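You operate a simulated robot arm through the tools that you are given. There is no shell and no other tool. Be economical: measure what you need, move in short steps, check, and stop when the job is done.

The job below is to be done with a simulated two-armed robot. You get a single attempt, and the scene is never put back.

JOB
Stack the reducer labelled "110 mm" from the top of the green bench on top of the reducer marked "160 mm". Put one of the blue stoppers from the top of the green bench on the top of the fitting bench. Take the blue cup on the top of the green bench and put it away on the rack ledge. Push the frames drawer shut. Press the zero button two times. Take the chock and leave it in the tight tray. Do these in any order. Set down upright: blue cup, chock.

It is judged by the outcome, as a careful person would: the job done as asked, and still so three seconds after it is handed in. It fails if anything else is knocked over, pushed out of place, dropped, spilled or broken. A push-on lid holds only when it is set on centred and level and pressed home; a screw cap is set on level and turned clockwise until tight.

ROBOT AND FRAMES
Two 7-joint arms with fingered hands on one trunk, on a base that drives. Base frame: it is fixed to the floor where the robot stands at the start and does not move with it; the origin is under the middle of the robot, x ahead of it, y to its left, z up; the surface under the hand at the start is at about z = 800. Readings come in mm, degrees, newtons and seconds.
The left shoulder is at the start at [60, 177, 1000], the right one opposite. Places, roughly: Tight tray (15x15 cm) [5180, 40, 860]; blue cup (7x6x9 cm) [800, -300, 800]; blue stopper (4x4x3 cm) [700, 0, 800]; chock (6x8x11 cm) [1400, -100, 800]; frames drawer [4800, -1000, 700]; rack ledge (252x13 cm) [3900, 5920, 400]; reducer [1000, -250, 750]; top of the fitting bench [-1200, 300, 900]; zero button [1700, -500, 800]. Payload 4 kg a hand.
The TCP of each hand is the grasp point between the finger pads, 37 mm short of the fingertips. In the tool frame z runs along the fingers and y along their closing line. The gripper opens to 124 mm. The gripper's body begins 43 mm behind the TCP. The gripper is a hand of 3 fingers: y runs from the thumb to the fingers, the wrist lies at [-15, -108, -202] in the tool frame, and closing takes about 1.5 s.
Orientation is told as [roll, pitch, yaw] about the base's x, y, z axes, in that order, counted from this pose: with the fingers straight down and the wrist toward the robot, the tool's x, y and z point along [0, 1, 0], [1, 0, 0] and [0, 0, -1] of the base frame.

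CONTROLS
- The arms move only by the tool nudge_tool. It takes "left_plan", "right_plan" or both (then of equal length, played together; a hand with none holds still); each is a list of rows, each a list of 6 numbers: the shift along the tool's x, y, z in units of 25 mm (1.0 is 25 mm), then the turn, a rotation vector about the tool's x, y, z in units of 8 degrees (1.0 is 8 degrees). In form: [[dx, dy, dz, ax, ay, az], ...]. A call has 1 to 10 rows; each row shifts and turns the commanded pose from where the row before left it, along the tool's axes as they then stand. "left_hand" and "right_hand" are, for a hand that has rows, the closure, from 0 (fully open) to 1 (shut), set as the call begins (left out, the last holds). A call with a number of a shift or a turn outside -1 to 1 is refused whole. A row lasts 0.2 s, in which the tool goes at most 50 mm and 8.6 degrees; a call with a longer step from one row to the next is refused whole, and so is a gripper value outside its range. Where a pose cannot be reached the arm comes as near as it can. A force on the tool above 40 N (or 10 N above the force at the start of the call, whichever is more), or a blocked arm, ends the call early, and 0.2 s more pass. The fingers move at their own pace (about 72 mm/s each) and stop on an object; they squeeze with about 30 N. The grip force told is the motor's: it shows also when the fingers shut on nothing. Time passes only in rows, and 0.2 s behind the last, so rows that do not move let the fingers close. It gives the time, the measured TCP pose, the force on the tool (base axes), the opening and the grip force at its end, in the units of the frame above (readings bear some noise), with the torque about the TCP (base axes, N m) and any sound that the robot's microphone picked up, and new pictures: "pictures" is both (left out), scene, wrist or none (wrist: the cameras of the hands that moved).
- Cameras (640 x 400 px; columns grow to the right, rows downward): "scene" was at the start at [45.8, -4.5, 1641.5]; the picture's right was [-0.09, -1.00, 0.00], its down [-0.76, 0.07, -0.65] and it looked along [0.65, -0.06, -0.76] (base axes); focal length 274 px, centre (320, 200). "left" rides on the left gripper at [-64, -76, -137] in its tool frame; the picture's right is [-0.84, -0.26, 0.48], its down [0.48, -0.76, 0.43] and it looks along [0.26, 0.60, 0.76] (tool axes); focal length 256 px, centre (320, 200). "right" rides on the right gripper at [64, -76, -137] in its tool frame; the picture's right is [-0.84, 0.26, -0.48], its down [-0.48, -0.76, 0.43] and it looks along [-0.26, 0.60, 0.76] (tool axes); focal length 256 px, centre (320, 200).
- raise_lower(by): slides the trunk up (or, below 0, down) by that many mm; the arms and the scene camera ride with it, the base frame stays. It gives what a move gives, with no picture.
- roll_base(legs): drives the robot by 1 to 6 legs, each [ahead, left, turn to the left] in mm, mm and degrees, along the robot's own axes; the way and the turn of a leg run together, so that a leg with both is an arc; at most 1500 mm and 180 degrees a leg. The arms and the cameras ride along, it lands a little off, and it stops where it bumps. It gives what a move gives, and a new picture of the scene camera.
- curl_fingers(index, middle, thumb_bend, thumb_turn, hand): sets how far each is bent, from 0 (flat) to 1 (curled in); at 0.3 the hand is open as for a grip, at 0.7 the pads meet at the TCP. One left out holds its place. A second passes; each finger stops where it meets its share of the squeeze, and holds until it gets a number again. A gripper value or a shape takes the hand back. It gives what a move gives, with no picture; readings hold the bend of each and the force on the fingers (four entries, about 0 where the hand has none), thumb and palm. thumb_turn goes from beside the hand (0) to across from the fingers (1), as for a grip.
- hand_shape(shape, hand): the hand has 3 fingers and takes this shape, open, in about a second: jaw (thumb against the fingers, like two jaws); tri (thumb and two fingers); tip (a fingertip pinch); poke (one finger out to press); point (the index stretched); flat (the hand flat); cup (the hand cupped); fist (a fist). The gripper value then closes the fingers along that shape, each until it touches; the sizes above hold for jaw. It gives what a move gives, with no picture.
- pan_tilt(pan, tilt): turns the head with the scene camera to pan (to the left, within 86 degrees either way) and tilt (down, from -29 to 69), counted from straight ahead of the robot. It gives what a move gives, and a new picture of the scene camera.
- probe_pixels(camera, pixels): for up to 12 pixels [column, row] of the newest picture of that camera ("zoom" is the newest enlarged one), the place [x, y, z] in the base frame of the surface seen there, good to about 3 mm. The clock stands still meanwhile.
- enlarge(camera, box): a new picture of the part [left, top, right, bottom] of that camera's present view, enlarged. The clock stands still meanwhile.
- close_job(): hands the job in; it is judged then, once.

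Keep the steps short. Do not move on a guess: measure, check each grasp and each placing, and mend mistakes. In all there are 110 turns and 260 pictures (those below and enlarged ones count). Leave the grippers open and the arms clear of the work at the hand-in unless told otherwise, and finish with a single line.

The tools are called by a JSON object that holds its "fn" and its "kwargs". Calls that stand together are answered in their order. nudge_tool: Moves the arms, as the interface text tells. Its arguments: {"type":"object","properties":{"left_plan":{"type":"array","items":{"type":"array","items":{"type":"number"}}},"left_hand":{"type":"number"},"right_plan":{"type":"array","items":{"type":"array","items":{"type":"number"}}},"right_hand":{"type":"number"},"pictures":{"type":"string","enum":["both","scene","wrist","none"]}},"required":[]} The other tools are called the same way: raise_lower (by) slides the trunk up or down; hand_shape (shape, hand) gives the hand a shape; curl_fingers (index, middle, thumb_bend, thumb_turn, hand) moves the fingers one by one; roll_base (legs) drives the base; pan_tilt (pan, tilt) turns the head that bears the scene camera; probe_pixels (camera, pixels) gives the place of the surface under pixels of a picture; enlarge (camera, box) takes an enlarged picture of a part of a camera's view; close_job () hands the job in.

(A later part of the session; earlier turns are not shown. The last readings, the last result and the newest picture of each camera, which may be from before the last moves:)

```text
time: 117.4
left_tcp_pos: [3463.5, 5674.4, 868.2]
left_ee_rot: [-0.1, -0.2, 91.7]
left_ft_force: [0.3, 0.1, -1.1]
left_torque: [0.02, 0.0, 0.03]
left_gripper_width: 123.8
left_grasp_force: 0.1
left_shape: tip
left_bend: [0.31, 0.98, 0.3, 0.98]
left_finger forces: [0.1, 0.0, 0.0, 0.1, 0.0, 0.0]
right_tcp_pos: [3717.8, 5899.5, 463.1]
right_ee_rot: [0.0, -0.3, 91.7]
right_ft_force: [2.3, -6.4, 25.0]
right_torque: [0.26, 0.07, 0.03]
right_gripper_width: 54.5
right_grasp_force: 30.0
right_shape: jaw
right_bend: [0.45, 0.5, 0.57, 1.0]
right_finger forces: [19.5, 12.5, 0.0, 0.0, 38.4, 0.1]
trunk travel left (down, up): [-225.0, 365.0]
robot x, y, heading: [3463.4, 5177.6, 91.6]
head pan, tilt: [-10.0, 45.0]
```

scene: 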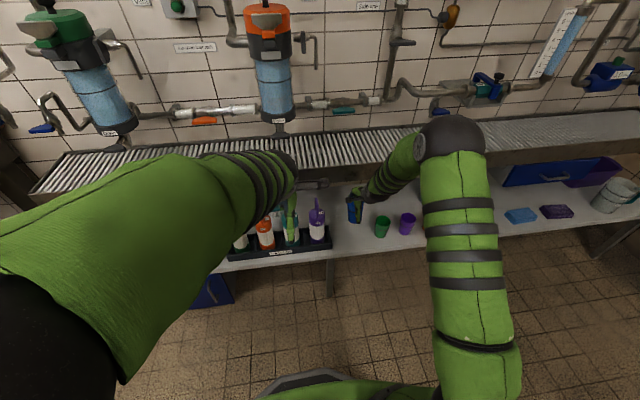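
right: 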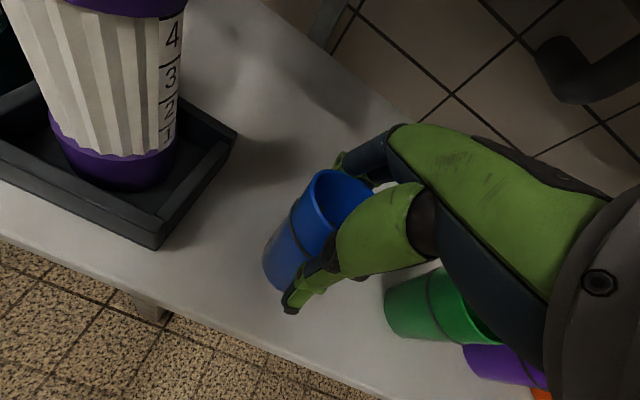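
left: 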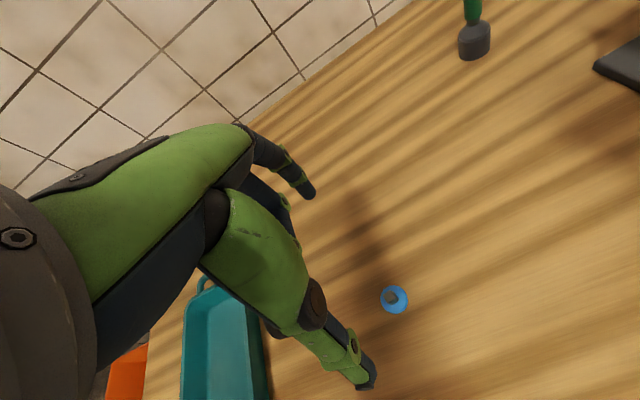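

Contact at 463. Easing 2 mm, opening, then rising.

{"fn": "nudge_tool", "kwargs": {"right_plan": [[0, 0, -0.07, 0, 0, 0], [0, 0, 0, 0, 0, 0]], "pictures": "none"}}

{"fn": "nudge_tool", "kwargs": {"right_plan": [[0, 0, 0, 0, 0, 0], [0, 0, 0, 0, 0, 0], [0, 0, 0, 0, 0, 0], [0, 0, 0, 0, 0, 0], [0, 0, -0.5, 0, 0, 0], [0, 0, -0.7, 0, 0, 0], [0, 0, -1, 0, 0, 0], [0, 0, -1, 0, 0, 0], [0, 0, -1, 0, 0, 0], [0, 0, -1, 0, 0, 0]], "right_hand": 0, "pictures": "both"}}

```text
time: 118.0
left_tcp_pos: [3463.3, 5675.9, 869.5]
left_ee_rot: [-0.1, -0.1, 91.7]
left_ft_force: [0.4, -0.5, 0.1]
left_torque: [0.03, 0.01, 0.0]
left_gripper_width: 123.8
left_grasp_force: 0.1
left_shape: tip
left_bend: [0.31, 0.98, 0.3, 0.98]
left_finger forces: [0.1, 0.0, 0.1, 0.0, 0.0, 0.1]
right_tcp_pos: [3717.0, 5899.6, 463.5]
right_ee_rot: [0.0, -0.2, 91.9]
right_ft_force: [1.2, -0.4, 18.4]
right_torque: [0.47, 0.05, -0.02]
right_gripper_width: 54.4
right_grasp_force: 30.0
right_shape: jaw
right_bend: [0.45, 0.5, 0.57, 1.0]
right_finger forces: [20.7, 13.6, 0.1, 0.1, 34.7, 0.1]
trunk travel left (down, up): [-225.0, 365.0]
robot x, y, heading: [3462.8, 5172.6, 91.5]
head pan, tilt: [-10.0, 45.0]
```

```text
time: 120.2
left_tcp_pos: [3464.5, 5677.2, 867.5]
left_ee_rot: [0.1, 0.0, 91.7]
left_ft_force: [-0.1, 0.3, 0.0]
left_torque: [0.0, -0.01, 0.0]
left_gripper_width: 123.7
left_grasp_force: 0.1
left_shape: tip
left_bend: [0.31, 0.98, 0.3, 0.98]
left_finger forces: [0.1, 0.0, 0.1, 0.0, 0.1, 0.0]
right_tcp_pos: [3716.7, 5899.9, 592.0]
right_ee_rot: [0.1, 0.0, 91.9]
right_ft_force: [0.4, -0.8, -0.4]
right_torque: [0.0, 0.02, -0.04]
right_gripper_width: 123.7
right_grasp_force: 0.0
right_shape: jaw
right_bend: [0.3, 0.3, 0.3, 0.98]
right_finger forces: [0.0, 0.0, 0.0, 0.0, 0.1, 0.0]
trunk travel left (down, up): [-225.0, 365.0]
robot x, y, heading: [3462.1, 5179.2, 91.8]
head pan, tilt: [-10.0, 45.0]
```

scene: 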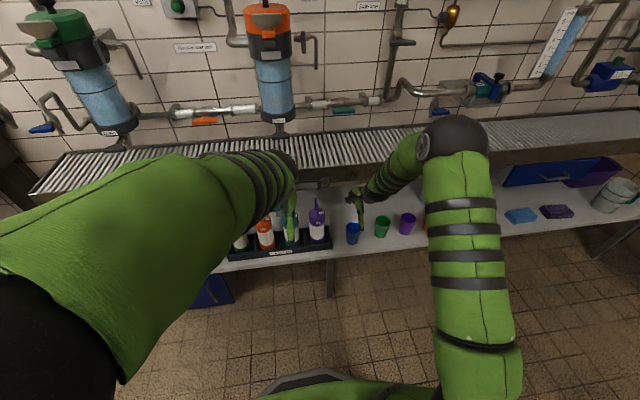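
right: 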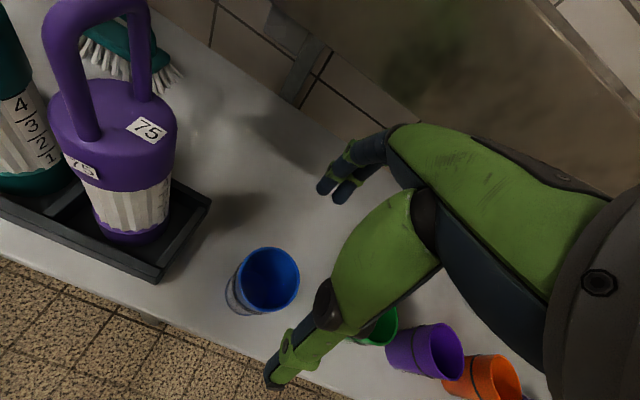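

Cup upright on the ledge. Pulling the hand back and up, then the trunk up.

{"fn": "nudge_tool", "kwargs": {"right_plan": [[0, -1, -0.3, 0, 0, 0], [0, -1, -0.5, 0, 0, 0], [0, -1, -1, 0, 0, 0], [0, -1, -1, 0, 0, 0], [0, -1, -1, 0, 0, 0], [0, -1, -1, 0, 0, 0], [0, -1, -1, 0, 0, 0], [0, -1, -1, 0, 0, 0], [0, -1, -1, 0, 0, 0], [0, -1, -1, 0, 0, 0]], "pictures": "none"}}

{"fn": "raise_lower", "kwargs": {"by": 300}}

{"fn": "roll_base", "kwargs": {"legs": [[0, 0, 0]]}}

```text
time: 122.6
left_tcp_pos: [3464.0, 5675.3, 868.0]
left_ee_rot: [0.0, -0.1, 91.7]
left_ft_force: [0.8, -1.0, -0.2]
left_torque: [0.04, 0.07, -0.04]
left_gripper_width: 123.9
left_grasp_force: 0.0
left_shape: tip
left_bend: [0.31, 0.98, 0.3, 0.98]
left_finger forces: [0.0, 0.0, 0.1, 0.0, 0.1, 0.2]
right_tcp_pos: [3761.6, 5642.7, 797.2]
right_ee_rot: [0.0, 2.0, 86.7]
right_ft_force: [0.8, 0.5, -0.1]
right_torque: [-0.01, 0.04, 0.01]
right_gripper_width: 123.8
right_grasp_force: 0.0
right_shape: jaw
right_bend: [0.3, 0.3, 0.3, 0.98]
right_finger forces: [0.0, 0.0, 0.1, 0.0, 0.1, 0.0]
trunk travel left (down, up): [-225.0, 365.0]
robot x, y, heading: [3465.6, 5175.5, 91.7]
head pan, tilt: [-10.0, 45.0]
stopped in row 10 (right hand): the arm was blocked; the commanded pose is now the measured one
```

```text
time: 125.6
left_tcp_pos: [3463.3, 5675.2, 1167.0]
left_ee_rot: [0.1, -0.1, 91.7]
left_ft_force: [0.6, 0.2, -0.1]
left_torque: [0.01, 0.0, 0.02]
left_gripper_width: 123.8
left_grasp_force: 0.1
left_shape: tip
left_bend: [0.31, 0.98, 0.3, 0.98]
left_finger forces: [0.1, 0.0, 0.0, 0.1, 0.0, 0.1]
right_tcp_pos: [3761.4, 5642.8, 1098.3]
right_ee_rot: [0.0, 1.9, 86.9]
right_ft_force: [0.5, 0.5, 0.1]
right_torque: [-0.03, 0.0, 0.02]
right_gripper_width: 123.8
right_grasp_force: 0.2
right_shape: jaw
right_bend: [0.3, 0.3, 0.3, 0.97]
right_finger forces: [0.0, 0.0, 0.0, 0.1, 0.0, 0.0]
trunk travel left (down, up): [-525.0, 65.0]
robot x, y, heading: [3461.7, 5176.1, 91.4]
head pan, tilt: [-10.0, 45.0]
```

```text
time: 126.3
left_tcp_pos: [3463.6, 5677.2, 1168.1]
left_ee_rot: [-0.1, 0.0, 91.7]
left_ft_force: [0.5, -0.1, -0.3]
left_torque: [0.03, -0.01, 0.01]
left_gripper_width: 123.7
left_grasp_force: 0.0
left_shape: tip
left_bend: [0.31, 0.98, 0.3, 0.98]
left_finger forces: [0.1, 0.1, 0.0, 0.1, 0.0, 0.0]
right_tcp_pos: [3760.7, 5643.0, 1098.2]
right_ee_rot: [0.1, 1.9, 86.8]
right_ft_force: [0.0, 0.5, -0.1]
right_torque: [0.03, 0.05, 0.0]
right_gripper_width: 124.0
right_grasp_force: 0.0
right_shape: jaw
right_bend: [0.3, 0.3, 0.3, 0.97]
right_finger forces: [0.0, 0.0, 0.0, 0.1, 0.0, 0.0]
trunk travel left (down, up): [-525.0, 65.0]
robot x, y, heading: [3462.2, 5176.1, 91.6]
head pan, tilt: [-10.0, 45.0]
```

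scene: 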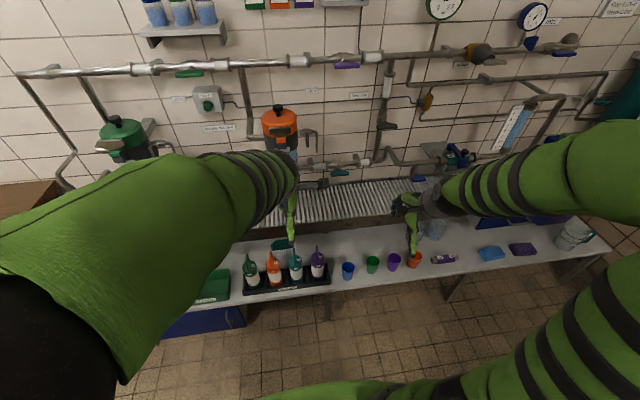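

Next the route back: likely open floor straight down (−y) at x≈3700. Turning to look.

{"fn": "roll_base", "kwargs": {"legs": [[0, -300, 0], [0, 0, -120]]}}

{"fn": "pan_tilt", "kwargs": {"pan": -40, "tilt": 18}}

{"fn": "probe_pixels", "kwargs": {"camera": "scene", "pixels": [[320, 300], [320, 250], [320, 220], [320, 180], [250, 220], [400, 220], [420, 250], [280, 200], [200, 250], [360, 200], [450, 300], [380, 300]]}}

```text
time: 133.2
left_tcp_pos: [4196.7, 4939.0, 1167.1]
left_ee_rot: [-0.1, -0.1, -27.5]
left_ft_force: [-0.5, -0.3, -0.5]
left_torque: [0.01, -0.04, 0.04]
left_gripper_width: 124.0
left_grasp_force: 0.0
left_shape: tip
left_bend: [0.31, 0.98, 0.3, 0.98]
left_finger forces: [0.0, 0.0, 0.1, 0.1, 0.1, 0.1]
right_tcp_pos: [4020.7, 4695.8, 1098.0]
right_ee_rot: [0.0, 1.9, -32.5]
right_ft_force: [0.0, -0.1, -0.4]
right_torque: [0.02, 0.01, -0.01]
right_gripper_width: 123.7
right_grasp_force: 0.1
right_shape: jaw
right_bend: [0.3, 0.3, 0.3, 0.97]
right_finger forces: [0.1, 0.0, 0.0, 0.0, 0.0, 0.0]
trunk travel left (down, up): [-525.0, 65.0]
robot x, y, heading: [3759.3, 5184.8, -27.9]
head pan, tilt: [-10.0, 45.0]
```

scene: 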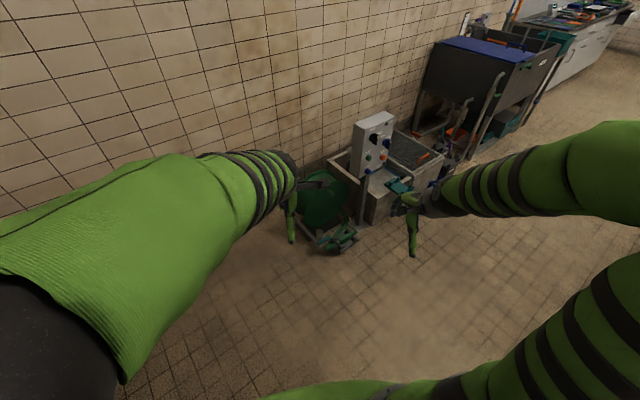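

```text
time: 134.2
left_tcp_pos: [4194.8, 4938.3, 1167.9]
left_ee_rot: [-0.1, -0.1, -27.5]
left_ft_force: [0.9, -0.6, 0.0]
left_torque: [0.0, 0.01, 0.0]
left_gripper_width: 123.7
left_grasp_force: 0.0
left_shape: tip
left_bend: [0.31, 0.98, 0.3, 0.98]
left_finger forces: [0.0, 0.1, 0.0, 0.0, 0.0, 0.0]
right_tcp_pos: [4019.8, 4694.6, 1098.1]
right_ee_rot: [0.0, 1.9, -32.5]
right_ft_force: [0.3, 0.6, -0.3]
right_torque: [0.02, 0.03, 0.01]
right_gripper_width: 123.7
right_grasp_force: 0.1
right_shape: jaw
right_bend: [0.3, 0.3, 0.3, 0.97]
right_finger forces: [0.1, 0.0, 0.0, 0.0, 0.1, 0.1]
trunk travel left (down, up): [-525.0, 65.0]
robot x, y, heading: [3761.2, 5185.6, -27.8]
head pan, tilt: [-40.0, 18.0]
```

scene: 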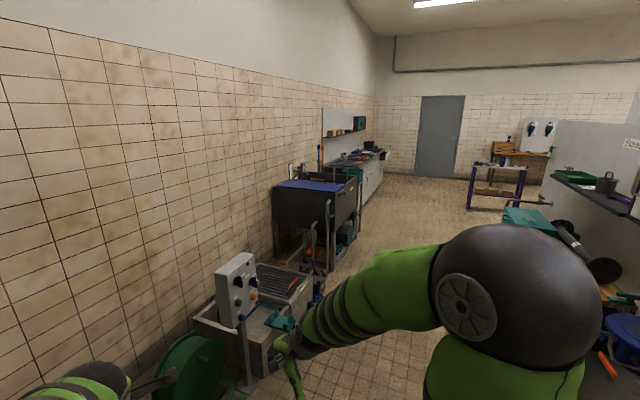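

```text
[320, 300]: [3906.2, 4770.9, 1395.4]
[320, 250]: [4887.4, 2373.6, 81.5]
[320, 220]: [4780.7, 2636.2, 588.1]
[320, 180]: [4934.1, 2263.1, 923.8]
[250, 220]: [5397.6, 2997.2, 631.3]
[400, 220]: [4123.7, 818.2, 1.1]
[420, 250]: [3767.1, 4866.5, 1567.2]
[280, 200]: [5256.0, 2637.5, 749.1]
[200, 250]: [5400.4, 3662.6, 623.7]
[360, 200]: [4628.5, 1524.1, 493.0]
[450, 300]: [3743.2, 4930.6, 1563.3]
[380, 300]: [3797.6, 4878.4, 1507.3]
```

Open floor along x≈3820 down to y≈1000. Driving.

{"fn": "roll_base", "kwargs": {"legs": [[0, 0, -62], [0, 60, 0], [1400, 0, 0], [1400, 0, 0], [1400, 0, 0], [0, 0, -30]]}}

{"fn": "pan_tilt", "kwargs": {"pan": -5, "tilt": 20}}

{"fn": "probe_pixels", "kwargs": {"camera": "scene", "pixels": [[320, 300], [320, 250], [320, 220], [320, 180], [250, 220], [400, 220], [420, 250], [380, 180], [200, 250], [360, 200], [450, 200], [380, 300]]}}

```text
time: 159.0
left_tcp_pos: [3564.6, 581.5, 1167.9]
left_ee_rot: [0.0, -0.1, -120.1]
left_ft_force: [0.0, 0.3, -0.4]
left_torque: [-0.02, 0.0, 0.02]
left_gripper_width: 123.5
left_grasp_force: 0.0
left_shape: tip
left_bend: [0.31, 0.98, 0.3, 0.98]
left_finger forces: [0.1, 0.0, 0.0, 0.0, 0.0, 0.1]
right_tcp_pos: [3328.7, 767.7, 1097.0]
right_ee_rot: [0.1, 1.9, -125.0]
right_ft_force: [-0.3, 0.3, -0.1]
right_torque: [0.01, 0.0, 0.03]
right_gripper_width: 123.8
right_grasp_force: 0.1
right_shape: jaw
right_bend: [0.3, 0.3, 0.3, 0.98]
right_finger forces: [0.0, 0.1, 0.0, 0.1, 0.0, 0.0]
trunk travel left (down, up): [-525.0, 65.0]
robot x, y, heading: [3826.4, 1005.1, -120.4]
head pan, tilt: [-40.0, 18.0]
```

scene: 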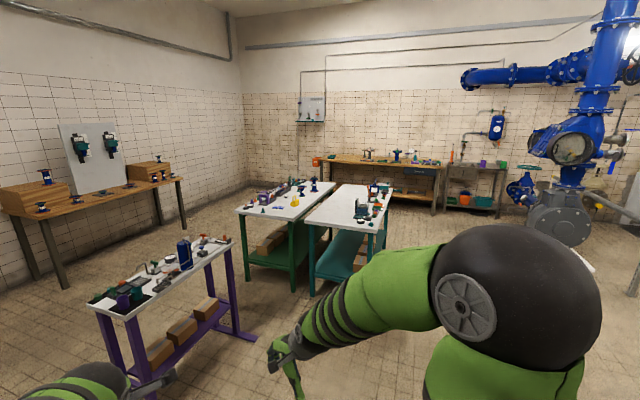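

```text
time: 160.0
left_tcp_pos: [3565.5, 581.5, 1167.5]
left_ee_rot: [0.1, -0.1, -120.1]
left_ft_force: [0.0, 0.5, -0.2]
left_torque: [-0.03, -0.04, 0.0]
left_gripper_width: 124.0
left_grasp_force: 0.1
left_shape: tip
left_bend: [0.31, 0.98, 0.3, 0.98]
left_finger forces: [0.0, 0.0, 0.0, 0.0, 0.0, 0.1]
right_tcp_pos: [3329.2, 766.0, 1097.3]
right_ee_rot: [0.1, 2.0, -124.9]
right_ft_force: [-0.4, 0.9, -0.8]
right_torque: [0.04, 0.02, -0.02]
right_gripper_width: 123.7
right_grasp_force: 0.1
right_shape: jaw
right_bend: [0.3, 0.3, 0.3, 0.98]
right_finger forces: [0.0, 0.1, 0.0, 0.1, 0.0, 0.1]
trunk travel left (down, up): [-525.0, 65.0]
robot x, y, heading: [3826.3, 1005.2, -120.1]
head pan, tilt: [-5.0, 20.0]
```

scene: 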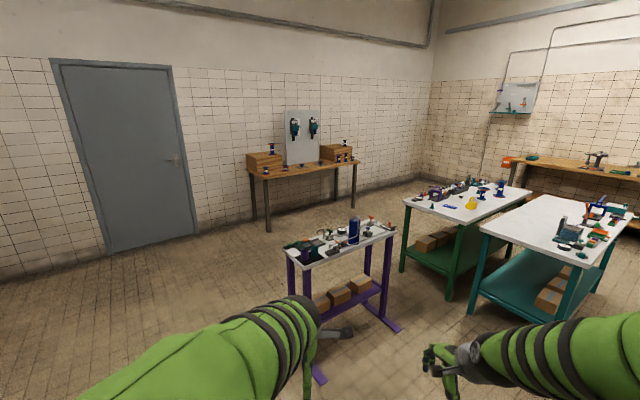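

```text
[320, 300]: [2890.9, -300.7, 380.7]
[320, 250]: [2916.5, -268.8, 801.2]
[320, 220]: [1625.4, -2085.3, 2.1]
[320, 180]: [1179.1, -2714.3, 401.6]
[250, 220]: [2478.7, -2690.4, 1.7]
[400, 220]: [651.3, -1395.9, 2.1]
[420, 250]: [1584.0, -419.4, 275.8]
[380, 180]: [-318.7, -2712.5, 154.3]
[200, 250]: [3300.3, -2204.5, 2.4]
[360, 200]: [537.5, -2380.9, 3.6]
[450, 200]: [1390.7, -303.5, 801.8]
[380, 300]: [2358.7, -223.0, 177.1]
```

The right side of the green bench is open. Driving round the trolley to (1200,-1150), facing the bench.

{"fn": "roll_base", "kwargs": {"legs": [[0, 0, 21.6], [1100, 0, 0], [1080, 0, 0], [0, 0, -81.4], [1150, 0, 0], [1150, 0, 0]]}}

{"fn": "roll_base", "kwargs": {"legs": [[0, 0, -90]]}}

{"fn": "pan_tilt", "kwargs": {"pan": 0, "tilt": 48}}

```text
time: 186.4
left_tcp_pos: [707.3, -1145.2, 1167.4]
left_ee_rot: [0.0, 0.0, -179.8]
left_ft_force: [-0.4, 0.0, -0.8]
left_torque: [0.01, -0.02, 0.01]
left_gripper_width: 123.8
left_grasp_force: 0.1
left_shape: tip
left_bend: [0.31, 0.98, 0.3, 0.98]
left_finger forces: [0.0, 0.0, 0.0, 0.1, 0.1, 0.0]
right_tcp_pos: [746.6, -848.4, 1098.1]
right_ee_rot: [0.0, 2.0, 175.4]
right_ft_force: [0.1, 0.8, -0.6]
right_torque: [-0.01, 0.03, 0.0]
right_gripper_width: 123.8
right_grasp_force: 0.0
right_shape: jaw
right_bend: [0.3, 0.3, 0.3, 0.98]
right_finger forces: [0.1, 0.0, 0.0, 0.1, 0.0, 0.0]
trunk travel left (down, up): [-525.0, 65.0]
robot x, y, heading: [1208.3, -1158.4, -180.1]
head pan, tilt: [-5.0, 20.0]
```

scene: 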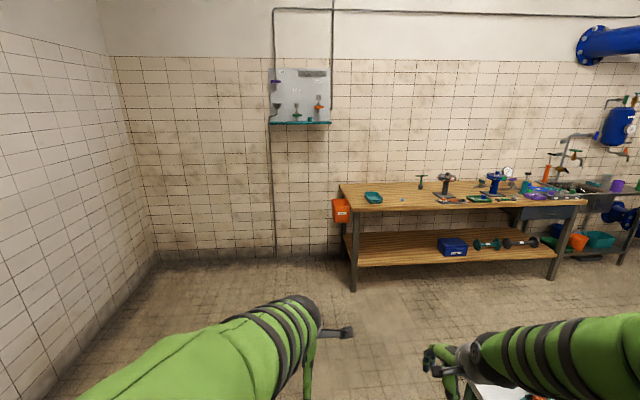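

```text
time: 190.7
left_tcp_pos: [1224.9, -661.0, 1168.3]
left_ee_rot: [0.0, -0.1, 89.9]
left_ft_force: [-0.4, 0.0, 0.0]
left_torque: [0.02, 0.01, 0.02]
left_gripper_width: 123.9
left_grasp_force: 0.1
left_shape: tip
left_bend: [0.31, 0.98, 0.3, 0.98]
left_finger forces: [0.0, 0.0, 0.0, 0.0, 0.0, 0.0]
right_tcp_pos: [1522.1, -703.8, 1097.6]
right_ee_rot: [0.1, 1.9, 84.9]
right_ft_force: [0.1, -0.1, -0.2]
right_torque: [0.01, -0.02, 0.0]
right_gripper_width: 123.6
right_grasp_force: 0.0
right_shape: jaw
right_bend: [0.3, 0.3, 0.3, 0.98]
right_finger forces: [0.0, 0.1, 0.1, 0.0, 0.0, 0.1]
trunk travel left (down, up): [-525.0, 65.0]
robot x, y, heading: [1206.0, -1161.0, 89.6]
head pan, tilt: [-5.0, 20.0]
```

scene: 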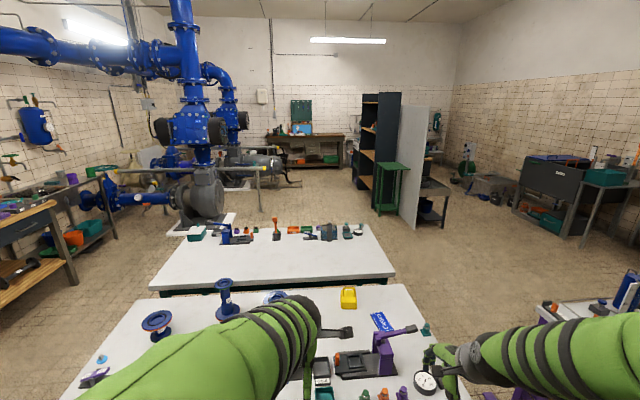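

```text
time: 191.6
left_tcp_pos: [1224.7, -659.5, 1167.9]
left_ee_rot: [-0.1, -0.2, 89.8]
left_ft_force: [-0.1, 0.2, 0.9]
left_torque: [0.0, 0.03, 0.0]
left_gripper_width: 123.4
left_grasp_force: 0.2
left_shape: tip
left_bend: [0.31, 0.98, 0.3, 0.98]
left_finger forces: [0.0, 0.0, 0.1, 0.0, 0.1, 0.0]
right_tcp_pos: [1521.2, -702.7, 1098.2]
right_ee_rot: [0.2, 1.9, 84.8]
right_ft_force: [0.8, 0.3, 0.0]
right_torque: [-0.05, -0.02, -0.02]
right_gripper_width: 123.8
right_grasp_force: 0.0
right_shape: jaw
right_bend: [0.3, 0.3, 0.3, 0.98]
right_finger forces: [0.0, 0.0, 0.0, 0.0, 0.0, 0.0]
trunk travel left (down, up): [-525.0, 65.0]
robot x, y, heading: [1206.3, -1159.6, 89.9]
head pan, tilt: [0.0, 48.0]
```

scene: 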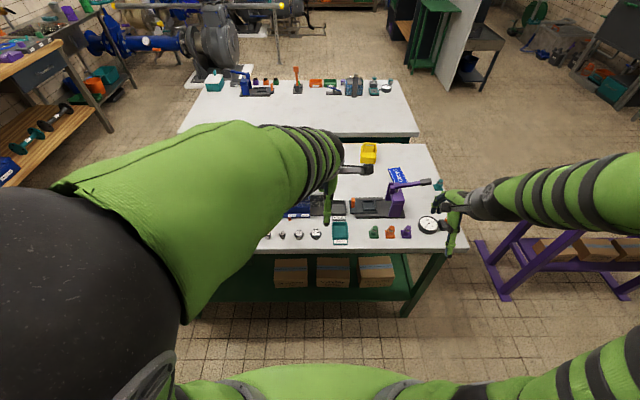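

Zooming on the gauge with the button (428,222), and the chock.

{"fn": "enlarge", "kwargs": {"camera": "scene", "box": [350, 140, 470, 250]}}

{"fn": "hand_shape", "kwargs": {"shape": "jaw", "hand": "left"}}

{"fn": "enlarge", "kwargs": {"camera": "right", "box": [0, 0, 640, 400]}}

```text
3.64 times, centred on (410, 195) of scene
```

zoom: 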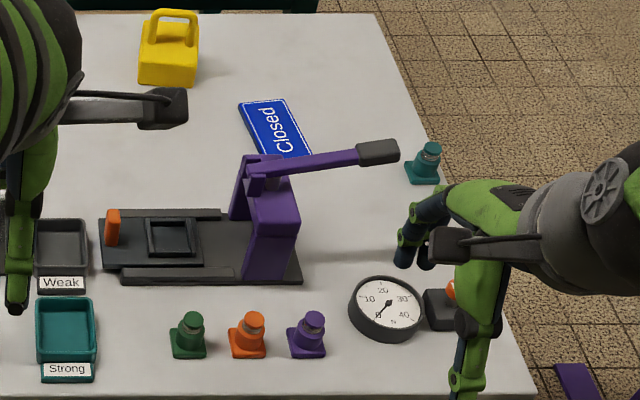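

```text
time: 192.5
left_tcp_pos: [1225.9, -659.2, 1166.8]
left_ee_rot: [0.0, 0.0, 89.8]
left_ft_force: [-0.5, 0.2, 0.8]
left_torque: [0.03, 0.03, 0.02]
left_gripper_width: 123.8
left_grasp_force: 0.1
left_shape: jaw
left_bend: [0.3, 0.3, 0.3, 0.98]
left_finger forces: [0.0, 0.0, 0.1, 0.0, 0.1, 0.0]
right_tcp_pos: [1520.1, -702.6, 1097.8]
right_ee_rot: [0.1, 1.9, 84.9]
right_ft_force: [0.2, 0.4, 0.5]
right_torque: [-0.02, 0.02, 0.0]
right_gripper_width: 123.7
right_grasp_force: 0.1
right_shape: jaw
right_bend: [0.3, 0.3, 0.3, 0.98]
right_finger forces: [0.0, 0.0, 0.0, 0.0, 0.0, 0.0]
trunk travel left (down, up): [-525.0, 65.0]
robot x, y, heading: [1208.3, -1159.5, 89.8]
head pan, tilt: [0.0, 48.0]
```

```text
1.00 times, centred on (320, 200) of right (not enlarged: the box is as wide or as high as the picture)
```

zoom: 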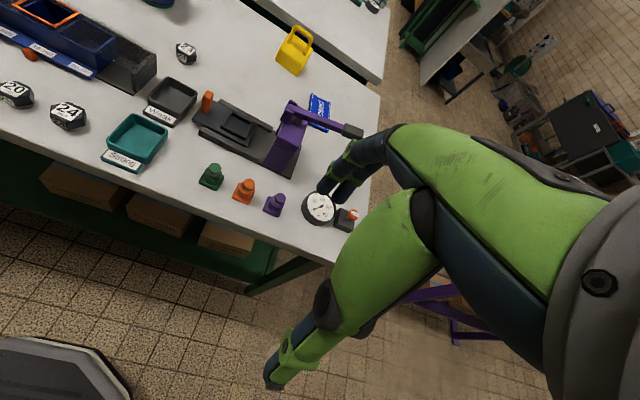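

{"fn": "probe_pixels", "kwargs": {"camera": "right", "pixels": [[352, 212], [350, 215], [345, 222], [318, 207], [354, 210], [356, 215]]}}

{"fn": "enlarge", "kwargs": {"camera": "right", "box": [280, 170, 390, 240]}}

{"fn": "hand_shape", "kwargs": {"shape": "poke", "hand": "right"}}

```text
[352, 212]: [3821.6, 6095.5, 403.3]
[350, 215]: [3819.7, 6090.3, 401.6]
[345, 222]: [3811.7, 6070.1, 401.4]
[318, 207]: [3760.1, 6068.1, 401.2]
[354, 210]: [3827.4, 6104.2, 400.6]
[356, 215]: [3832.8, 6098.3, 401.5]
```

```text
5.71 times, centred on (335, 205) of right
```

zoom: 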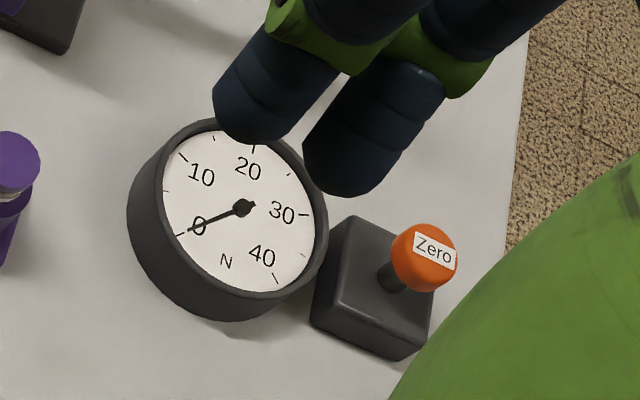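

```text
time: 193.4
left_tcp_pos: [1226.5, -658.9, 1167.8]
left_ee_rot: [0.0, 0.0, 89.8]
left_ft_force: [0.6, -0.2, -0.3]
left_torque: [-0.01, -0.02, 0.0]
left_gripper_width: 123.8
left_grasp_force: 0.0
left_shape: jaw
left_bend: [0.3, 0.3, 0.3, 0.98]
left_finger forces: [0.1, 0.0, 0.0, 0.0, 0.0, 0.0]
right_tcp_pos: [1522.6, -703.5, 1097.6]
right_ee_rot: [0.1, 1.9, 84.9]
right_ft_force: [-0.2, -0.6, -0.1]
right_torque: [-0.03, -0.02, 0.02]
right_gripper_width: 0.1
right_grasp_force: 0.0
right_shape: poke
right_bend: [0.7, 0.7, 0.0, 1.0]
right_finger forces: [0.0, 0.1, 0.0, 0.0, 0.0, 0.1]
trunk travel left (down, up): [-525.0, 65.0]
robot x, y, heading: [1204.0, -1158.8, 89.7]
head pan, tilt: [0.0, 48.0]
```

I'll press with closed jaw fingertips (known tip offset). Setting that and taking a new wrist picture to locate the orange cap.

{"fn": "hand_shape", "kwargs": {"shape": "jaw", "hand": "right"}}

{"fn": "nudge_tool", "kwargs": {"right_plan": [[0, 0, 0, 0, 0, 0], [0, 0, 0, 0, 0, 0], [0, 0, 0, 0, 0, 0], [0, 0, 0, 0, 0, 0], [0, 0, 0, 0, 0, 0], [0, 0, 0, 0, 0, 0], [0, 0, 0, 0, 0, 0]], "right_hand": 1, "pictures": "wrist"}}

```text
time: 194.3
left_tcp_pos: [1225.0, -659.3, 1168.3]
left_ee_rot: [0.1, -0.1, 89.9]
left_ft_force: [-0.2, 0.5, 0.2]
left_torque: [0.02, 0.02, -0.02]
left_gripper_width: 123.6
left_grasp_force: 0.1
left_shape: jaw
left_bend: [0.3, 0.3, 0.3, 0.98]
left_finger forces: [0.1, 0.0, 0.0, 0.0, 0.1, 0.1]
right_tcp_pos: [1521.5, -703.6, 1098.5]
right_ee_rot: [0.1, 1.9, 84.8]
right_ft_force: [-0.1, -0.7, 0.6]
right_torque: [0.01, 0.0, 0.01]
right_gripper_width: 123.9
right_grasp_force: 0.2
right_shape: jaw
right_bend: [0.3, 0.3, 0.3, 0.98]
right_finger forces: [0.1, 0.0, 0.0, 0.0, 0.0, 0.0]
trunk travel left (down, up): [-525.0, 65.0]
robot x, y, heading: [1208.6, -1161.9, 89.5]
head pan, tilt: [0.0, 48.0]
```

```text
time: 195.9
left_tcp_pos: [1225.7, -659.2, 1167.8]
left_ee_rot: [0.0, -0.1, 89.7]
left_ft_force: [0.1, -0.1, -0.2]
left_torque: [0.02, 0.01, 0.0]
left_gripper_width: 123.6
left_grasp_force: 0.0
left_shape: jaw
left_bend: [0.3, 0.3, 0.3, 0.98]
left_finger forces: [0.0, 0.1, 0.0, 0.0, 0.0, 0.0]
right_tcp_pos: [1521.7, -705.0, 1097.0]
right_ee_rot: [0.1, 2.0, 84.9]
right_ft_force: [-0.6, -0.4, 0.6]
right_torque: [0.01, 0.0, -0.01]
right_gripper_width: 0.0
right_grasp_force: 30.6
right_shape: jaw
right_bend: [0.7, 0.7, 0.71, 1.0]
right_finger forces: [0.0, 0.0, 0.1, 0.0, 0.0, 0.0]
trunk travel left (down, up): [-525.0, 65.0]
robot x, y, heading: [1209.0, -1158.9, 89.7]
head pan, tilt: [0.0, 48.0]
```

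right: 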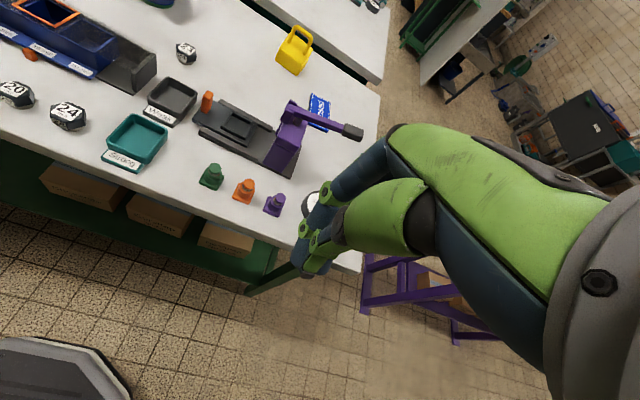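

{"fn": "enlarge", "kwargs": {"camera": "scene", "box": [400, 190, 480, 250]}}

```text
6.67 times, centred on (440, 220) of scene
```

zoom: 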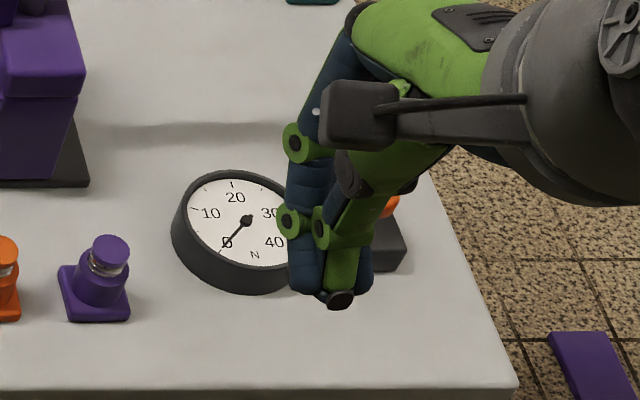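

Hand blocks the view; moving it 75 mm left and up.

{"fn": "nudge_tool", "kwargs": {"right_plan": [[1, 0, 0, 0, 0, 0], [1, 0, 0, 0, 0, 0], [1, 0, 0, 0, 0, 0], [1, 0, 0, 0, 0, 0]], "pictures": "both"}}

{"fn": "enlarge", "kwargs": {"camera": "scene", "box": [400, 190, 480, 250]}}

```text
time: 196.9
left_tcp_pos: [1223.7, -660.4, 1168.0]
left_ee_rot: [0.1, -0.1, 89.8]
left_ft_force: [0.2, 0.0, -1.0]
left_torque: [0.04, 0.03, 0.0]
left_gripper_width: 123.8
left_grasp_force: 0.1
left_shape: jaw
left_bend: [0.3, 0.3, 0.3, 0.98]
left_finger forces: [0.1, 0.1, 0.1, 0.0, 0.1, 0.1]
right_tcp_pos: [1421.9, -694.6, 1097.3]
right_ee_rot: [0.0, 1.9, 85.0]
right_ft_force: [-0.3, -1.1, -0.7]
right_torque: [0.01, -0.03, -0.02]
right_gripper_width: 0.0
right_grasp_force: 29.7
right_shape: jaw
right_bend: [0.7, 0.7, 0.71, 1.0]
right_finger forces: [0.0, 0.0, 0.0, 0.0, 0.0, 0.1]
trunk travel left (down, up): [-525.0, 65.0]
robot x, y, heading: [1206.8, -1158.6, 89.4]
head pan, tilt: [0.0, 48.0]
```

scene: 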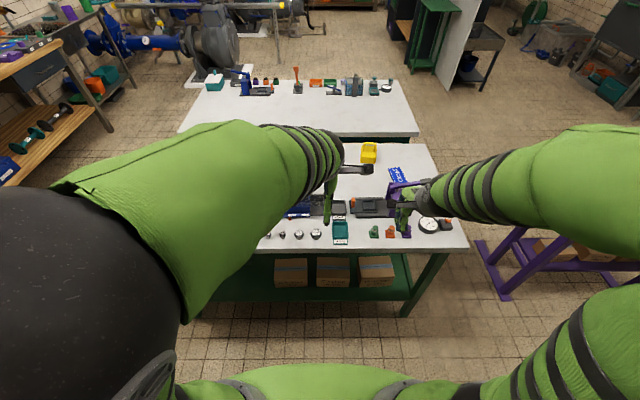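
right: 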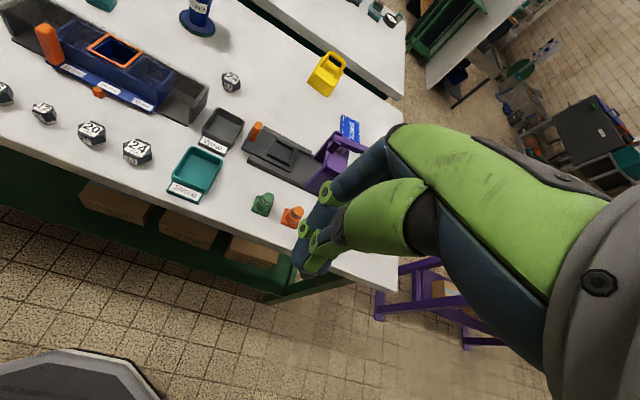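

```text
6.67 times, centred on (440, 220) of scene
```

zoom: 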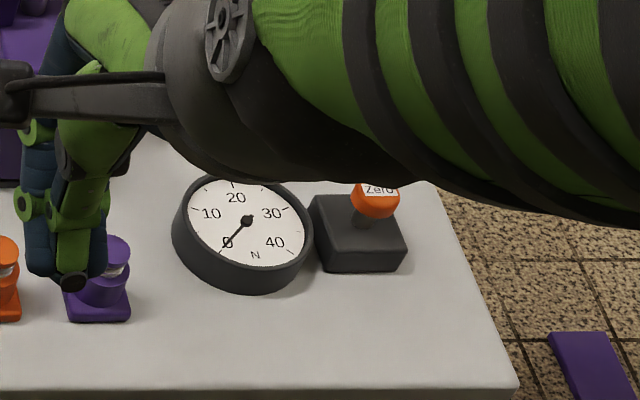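

{"fn": "probe_pixels", "kwargs": {"camera": "zoom", "pixels": [[375, 190], [380, 195], [375, 205], [355, 200], [397, 200], [340, 240], [245, 220], [310, 250], [375, 184], [405, 265], [345, 270]]}}

```text
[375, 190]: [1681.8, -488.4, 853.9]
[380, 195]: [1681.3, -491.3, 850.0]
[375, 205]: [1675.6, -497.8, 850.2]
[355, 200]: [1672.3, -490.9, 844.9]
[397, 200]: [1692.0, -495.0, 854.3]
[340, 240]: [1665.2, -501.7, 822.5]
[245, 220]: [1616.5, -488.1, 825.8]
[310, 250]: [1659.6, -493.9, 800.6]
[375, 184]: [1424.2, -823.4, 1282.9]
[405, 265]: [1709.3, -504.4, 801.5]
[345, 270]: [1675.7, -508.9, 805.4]
```

Zero cap top ≈ (1682,-487, 856). Moving the closed fingertips above it.

{"fn": "nudge_tool", "kwargs": {"right_plan": [[-0.963, 0.923, 0, 0, 0, 0], [-0.963, 0.923, 0, 0, 0, 0], [-0.963, 0.923, 0, 0, 0, 0], [-0.963, 0.923, 0, 0, 0, 0], [-0.963, 0.923, 0, 0, 0, 0], [-0.963, 0.923, 0, 0, 0, 0], [-0.963, 0.923, 0, 0, 0, 0], [-0.963, 0.923, 0, 0, 0, 0], [-0.963, 0.923, 0, 0, 0, 0], [-0.963, 0.923, 0, 0, 0, 0]], "pictures": "none"}}

{"fn": "nudge_tool", "kwargs": {"right_plan": [[0, 0, 1, 0, 0, 0], [0, 0, 1, 0, 0, 0], [0, 0, 1, 0, 0, 0], [0, 0, 1, 0, 0, 0], [0, 0, 1, 0, 0, 0], [0, 0, 1, 0, 0, 0]], "pictures": "both"}}

{"fn": "enlarge", "kwargs": {"camera": "scene", "box": [400, 190, 480, 250]}}

```text
time: 199.1
left_tcp_pos: [1225.6, -658.6, 1167.6]
left_ee_rot: [0.0, 0.0, 89.9]
left_ft_force: [-0.1, 0.2, 0.2]
left_torque: [0.01, -0.01, -0.02]
left_gripper_width: 124.0
left_grasp_force: 0.2
left_shape: jaw
left_bend: [0.3, 0.3, 0.3, 0.98]
left_finger forces: [0.1, 0.1, 0.1, 0.0, 0.1, 0.1]
right_tcp_pos: [1680.2, -484.8, 1090.0]
right_ee_rot: [0.1, 2.1, 84.9]
right_ft_force: [-0.3, 0.2, -0.1]
right_torque: [-0.02, -0.01, 0.0]
right_gripper_width: 0.0
right_grasp_force: 30.3
right_shape: jaw
right_bend: [0.7, 0.7, 0.71, 1.0]
right_finger forces: [0.0, 0.0, 0.1, 0.1, 0.0, 0.1]
trunk travel left (down, up): [-525.0, 65.0]
robot x, y, heading: [1207.8, -1158.9, 89.7]
head pan, tilt: [0.0, 48.0]
```

```text
time: 200.5
left_tcp_pos: [1225.1, -659.6, 1168.3]
left_ee_rot: [0.1, 0.0, 89.9]
left_ft_force: [-0.2, -0.4, 0.0]
left_torque: [0.02, 0.04, 0.0]
left_gripper_width: 123.8
left_grasp_force: 0.0
left_shape: jaw
left_bend: [0.3, 0.3, 0.3, 0.98]
left_finger forces: [0.0, 0.0, 0.1, 0.1, 0.0, 0.0]
right_tcp_pos: [1681.3, -490.6, 939.2]
right_ee_rot: [0.1, 2.0, 84.9]
right_ft_force: [-0.5, -0.2, 0.4]
right_torque: [0.0, 0.0, -0.01]
right_gripper_width: 0.0
right_grasp_force: 29.9
right_shape: jaw
right_bend: [0.7, 0.7, 0.71, 1.0]
right_finger forces: [0.0, 0.0, 0.0, 0.1, 0.1, 0.1]
trunk travel left (down, up): [-525.0, 65.0]
robot x, y, heading: [1206.6, -1164.9, 89.7]
head pan, tilt: [0.0, 48.0]
```

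scene: 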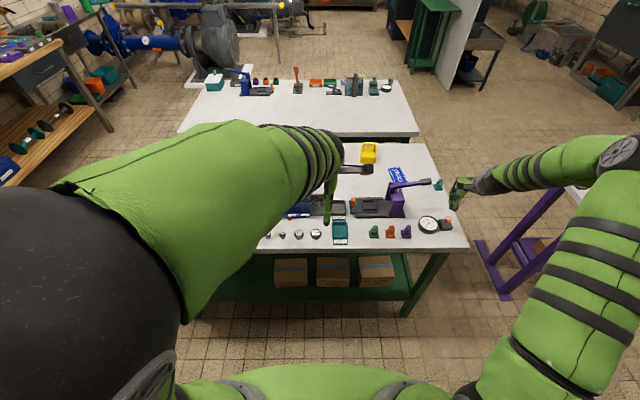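
right: 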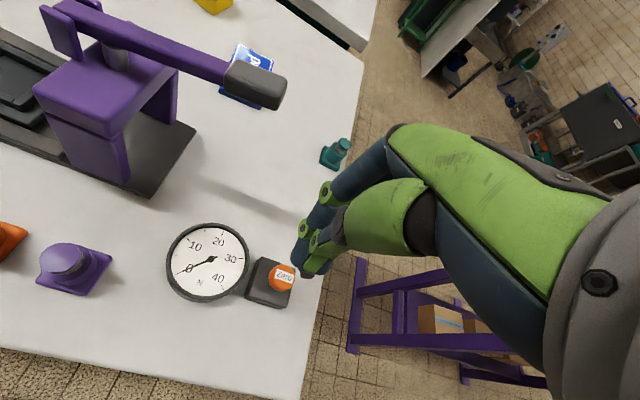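

```text
6.67 times, centred on (440, 220) of scene
```

zoom: 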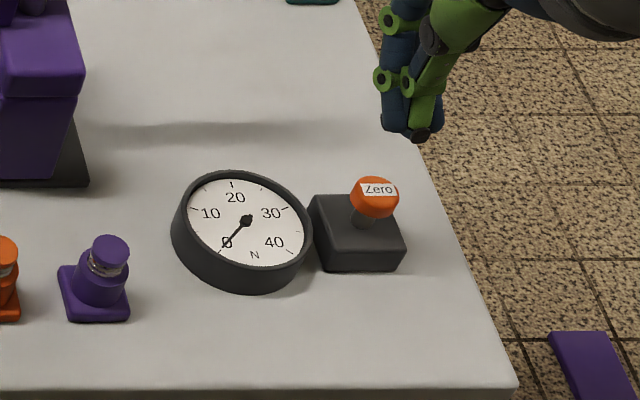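

Re-measuring the cap now that it's clear.

{"fn": "probe_pixels", "kwargs": {"camera": "right", "pixels": [[282, 275], [271, 277], [293, 273], [281, 263], [283, 289], [310, 273], [318, 262], [300, 262]]}}

{"fn": "probe_pixels", "kwargs": {"camera": "zoom", "pixels": [[375, 187], [375, 180], [355, 190], [396, 190], [405, 130], [422, 135]]}}

```text
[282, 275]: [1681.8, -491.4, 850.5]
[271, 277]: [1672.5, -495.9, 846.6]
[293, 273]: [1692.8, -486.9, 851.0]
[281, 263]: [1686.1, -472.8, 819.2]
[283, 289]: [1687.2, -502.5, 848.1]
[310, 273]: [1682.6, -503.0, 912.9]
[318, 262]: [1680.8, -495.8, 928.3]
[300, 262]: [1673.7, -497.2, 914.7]
```

```text
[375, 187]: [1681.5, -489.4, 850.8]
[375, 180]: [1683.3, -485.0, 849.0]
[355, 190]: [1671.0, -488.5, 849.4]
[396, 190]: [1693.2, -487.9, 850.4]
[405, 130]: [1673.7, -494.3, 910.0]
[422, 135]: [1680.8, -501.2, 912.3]
```

Tips nearly centred. Lowering 48 mm with a 4 mm forward correction.

{"fn": "nudge_tool", "kwargs": {"right_plan": [[0.03, 0.18, 0.7, 0, 0, 0], [0, 0, 0.7, 0, 0, 0], [0, 0, 0.5, 0, 0, 0]], "pictures": "wrist"}}

{"fn": "nudge_tool", "kwargs": {"right_plan": [[0, 0, 0.1, 0, 0, 0], [0, 0, 0.1, 0, 0, 0]], "pictures": "none"}}

```text
time: 201.3
left_tcp_pos: [1226.0, -659.3, 1166.1]
left_ee_rot: [0.0, 0.1, 89.8]
left_ft_force: [0.3, 0.4, 0.0]
left_torque: [-0.01, 0.0, -0.02]
left_gripper_width: 123.8
left_grasp_force: 0.1
left_shape: jaw
left_bend: [0.3, 0.3, 0.3, 0.98]
left_finger forces: [0.0, 0.0, 0.0, 0.1, 0.0, 0.0]
right_tcp_pos: [1679.9, -489.0, 891.2]
right_ee_rot: [0.1, 2.0, 84.9]
right_ft_force: [0.2, -0.6, 0.2]
right_torque: [0.03, -0.01, -0.01]
right_gripper_width: 0.1
right_grasp_force: 30.4
right_shape: jaw
right_bend: [0.7, 0.7, 0.71, 1.0]
right_finger forces: [0.0, 0.0, 0.0, 0.0, 0.0, 0.0]
trunk travel left (down, up): [-525.0, 65.0]
robot x, y, heading: [1211.2, -1159.8, 89.7]
head pan, tilt: [0.0, 48.0]
```

right: 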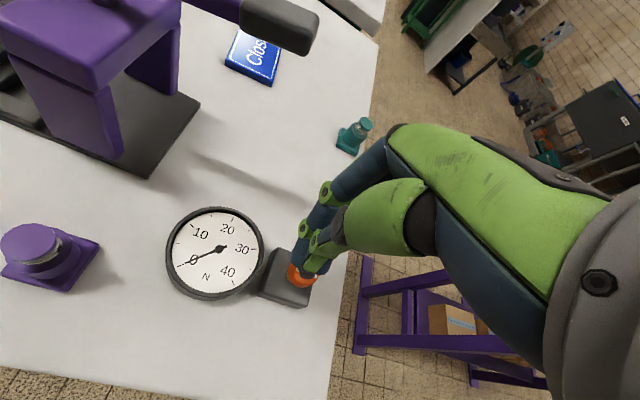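

```text
time: 201.9
left_tcp_pos: [1224.5, -659.8, 1167.5]
left_ee_rot: [0.1, -0.1, 89.8]
left_ft_force: [0.1, -0.2, 1.0]
left_torque: [0.0, 0.01, 0.0]
left_gripper_width: 123.6
left_grasp_force: 0.0
left_shape: jaw
left_bend: [0.3, 0.3, 0.3, 0.98]
left_finger forces: [0.0, 0.1, 0.0, 0.0, 0.0, 0.0]
right_tcp_pos: [1679.9, -488.1, 887.3]
right_ee_rot: [-0.1, 1.9, 84.9]
right_ft_force: [-0.3, -0.5, 1.3]
right_torque: [-0.01, 0.01, 0.0]
right_gripper_width: 0.0
right_grasp_force: 29.9
right_shape: jaw
right_bend: [0.7, 0.7, 0.71, 1.0]
right_finger forces: [0.0, 0.1, 0.0, 0.0, 0.0, 0.1]
trunk travel left (down, up): [-525.0, 65.0]
robot x, y, heading: [1209.7, -1158.3, 89.7]
head pan, tilt: [0.0, 48.0]
```

Near contact (~887). Small pressing steps.

{"fn": "nudge_tool", "kwargs": {"right_plan": [[0, 0, 0.1, 0, 0, 0], [0, 0, 0.08, 0, 0, 0]], "pictures": "none"}}

```text
time: 202.5
left_tcp_pos: [1225.8, -658.8, 1167.9]
left_ee_rot: [0.0, -0.1, 89.8]
left_ft_force: [0.3, -0.5, -0.6]
left_torque: [0.01, 0.01, 0.04]
left_gripper_width: 123.8
left_grasp_force: 0.1
left_shape: jaw
left_bend: [0.3, 0.3, 0.3, 0.98]
left_finger forces: [0.1, 0.1, 0.0, 0.0, 0.1, 0.0]
right_tcp_pos: [1680.8, -488.9, 883.4]
right_ee_rot: [0.1, 1.9, 84.9]
right_ft_force: [0.1, 0.4, 1.2]
right_torque: [-0.01, -0.02, 0.02]
right_gripper_width: 0.1
right_grasp_force: 30.1
right_shape: jaw
right_bend: [0.7, 0.7, 0.71, 1.0]
right_finger forces: [0.0, 0.1, 0.0, 0.1, 0.0, 0.1]
trunk travel left (down, up): [-525.0, 65.0]
robot x, y, heading: [1208.1, -1155.7, 89.6]
head pan, tilt: [0.0, 48.0]
```

{"fn": "nudge_tool", "kwargs": {"right_plan": [[0, 0, 0.08, 0, 0, 0]], "pictures": "none"}}

{"fn": "enlarge", "kwargs": {"camera": "scene", "box": [420, 190, 470, 230]}}

```text
time: 202.9
left_tcp_pos: [1224.5, -659.8, 1167.1]
left_ee_rot: [0.0, -0.1, 89.7]
left_ft_force: [0.3, 0.8, 0.4]
left_torque: [-0.04, -0.01, 0.05]
left_gripper_width: 123.9
left_grasp_force: 0.0
left_shape: jaw
left_bend: [0.3, 0.3, 0.3, 0.98]
left_finger forces: [0.0, 0.1, 0.0, 0.0, 0.1, 0.1]
right_tcp_pos: [1681.3, -487.8, 881.5]
right_ee_rot: [0.0, 1.8, 84.8]
right_ft_force: [0.2, 0.1, 0.8]
right_torque: [0.01, 0.01, 0.0]
right_gripper_width: 0.0
right_grasp_force: 29.8
right_shape: jaw
right_bend: [0.7, 0.7, 0.71, 1.0]
right_finger forces: [0.1, 0.1, 0.1, 0.1, 0.1, 0.0]
trunk travel left (down, up): [-525.0, 65.0]
robot x, y, heading: [1209.7, -1158.7, 89.6]
head pan, tilt: [0.0, 48.0]
```

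```text
10.00 times, centred on (445, 210) of scene
```

zoom: 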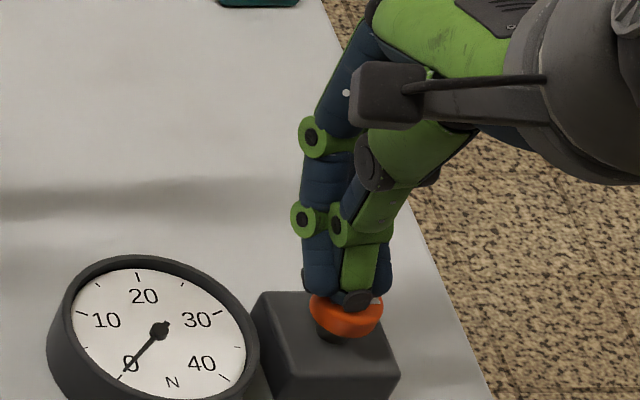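

{"fn": "nudge_tool", "kwargs": {"right_plan": [[0, 0, 0.08, 0, 0, 0], [0, 0, 0.06, 0, 0, 0]], "pictures": "none"}}

```text
time: 203.5
left_tcp_pos: [1225.1, -658.8, 1167.7]
left_ee_rot: [0.0, -0.1, 89.7]
left_ft_force: [-0.7, -0.4, 0.0]
left_torque: [0.0, -0.01, -0.02]
left_gripper_width: 123.7
left_grasp_force: 0.1
left_shape: jaw
left_bend: [0.3, 0.3, 0.3, 0.98]
left_finger forces: [0.1, 0.0, 0.0, 0.0, 0.1, 0.0]
right_tcp_pos: [1680.9, -487.8, 877.9]
right_ee_rot: [0.2, 1.9, 84.9]
right_ft_force: [-0.2, 1.0, 2.4]
right_torque: [0.02, 0.01, 0.0]
right_gripper_width: 0.0
right_grasp_force: 29.6
right_shape: jaw
right_bend: [0.7, 0.7, 0.71, 1.0]
right_finger forces: [0.0, 0.0, 0.0, 0.1, 0.0, 0.0]
trunk travel left (down, up): [-525.0, 65.0]
robot x, y, heading: [1210.7, -1160.0, 89.8]
head pan, tilt: [0.0, 48.0]
heard: click
```

Click heard: first press. Raising 15 mm to release.

{"fn": "nudge_tool", "kwargs": {"right_plan": [[0, 0, -0.3, 0, 0, 0], [0, 0, -0.3, 0, 0, 0], [0, 0, 0, 0, 0, 0], [0, 0, 0, 0, 0, 0]], "pictures": "none"}}

{"fn": "nudge_tool", "kwargs": {"right_plan": [[0, 0, 0.2, 0, 0, 0], [0, 0, 0.2, 0, 0, 0], [0, 0, 0.1, 0, 0, 0], [0, 0, 0.1, 0, 0, 0], [0, 0, 0, 0, 0, 0]], "pictures": "none"}}

```text
time: 204.5
left_tcp_pos: [1224.6, -660.4, 1167.7]
left_ee_rot: [0.0, -0.1, 89.8]
left_ft_force: [0.6, 0.7, 0.0]
left_torque: [0.0, 0.02, -0.01]
left_gripper_width: 123.8
left_grasp_force: 0.0
left_shape: jaw
left_bend: [0.3, 0.3, 0.3, 0.98]
left_finger forces: [0.0, 0.1, 0.1, 0.0, 0.0, 0.1]
right_tcp_pos: [1681.5, -489.2, 892.4]
right_ee_rot: [0.2, 2.0, 85.0]
right_ft_force: [0.0, -0.1, -0.6]
right_torque: [0.02, -0.01, 0.05]
right_gripper_width: 0.0
right_grasp_force: 30.4
right_shape: jaw
right_bend: [0.7, 0.7, 0.71, 1.0]
right_finger forces: [0.0, 0.0, 0.0, 0.0, 0.1, 0.0]
trunk travel left (down, up): [-525.0, 65.0]
robot x, y, heading: [1209.6, -1161.9, 89.8]
head pan, tilt: [0.0, 48.0]
```

```text
time: 205.7
left_tcp_pos: [1226.5, -659.9, 1167.3]
left_ee_rot: [-0.1, -0.2, 89.7]
left_ft_force: [1.0, 0.3, -0.3]
left_torque: [0.01, -0.02, 0.03]
left_gripper_width: 123.7
left_grasp_force: 0.0
left_shape: jaw
left_bend: [0.3, 0.3, 0.3, 0.98]
left_finger forces: [0.0, 0.1, 0.1, 0.0, 0.0, 0.1]
right_tcp_pos: [1681.7, -487.5, 877.9]
right_ee_rot: [0.0, 1.8, 84.8]
right_ft_force: [-0.6, 0.4, 2.5]
right_torque: [0.0, 0.02, 0.02]
right_gripper_width: 0.0
right_grasp_force: 30.4
right_shape: jaw
right_bend: [0.7, 0.7, 0.71, 1.0]
right_finger forces: [0.0, 0.0, 0.0, 0.1, 0.0, 0.1]
trunk travel left (down, up): [-525.0, 65.0]
robot x, y, heading: [1211.6, -1160.6, 89.9]
head pan, tilt: [0.0, 48.0]
heard: click
```

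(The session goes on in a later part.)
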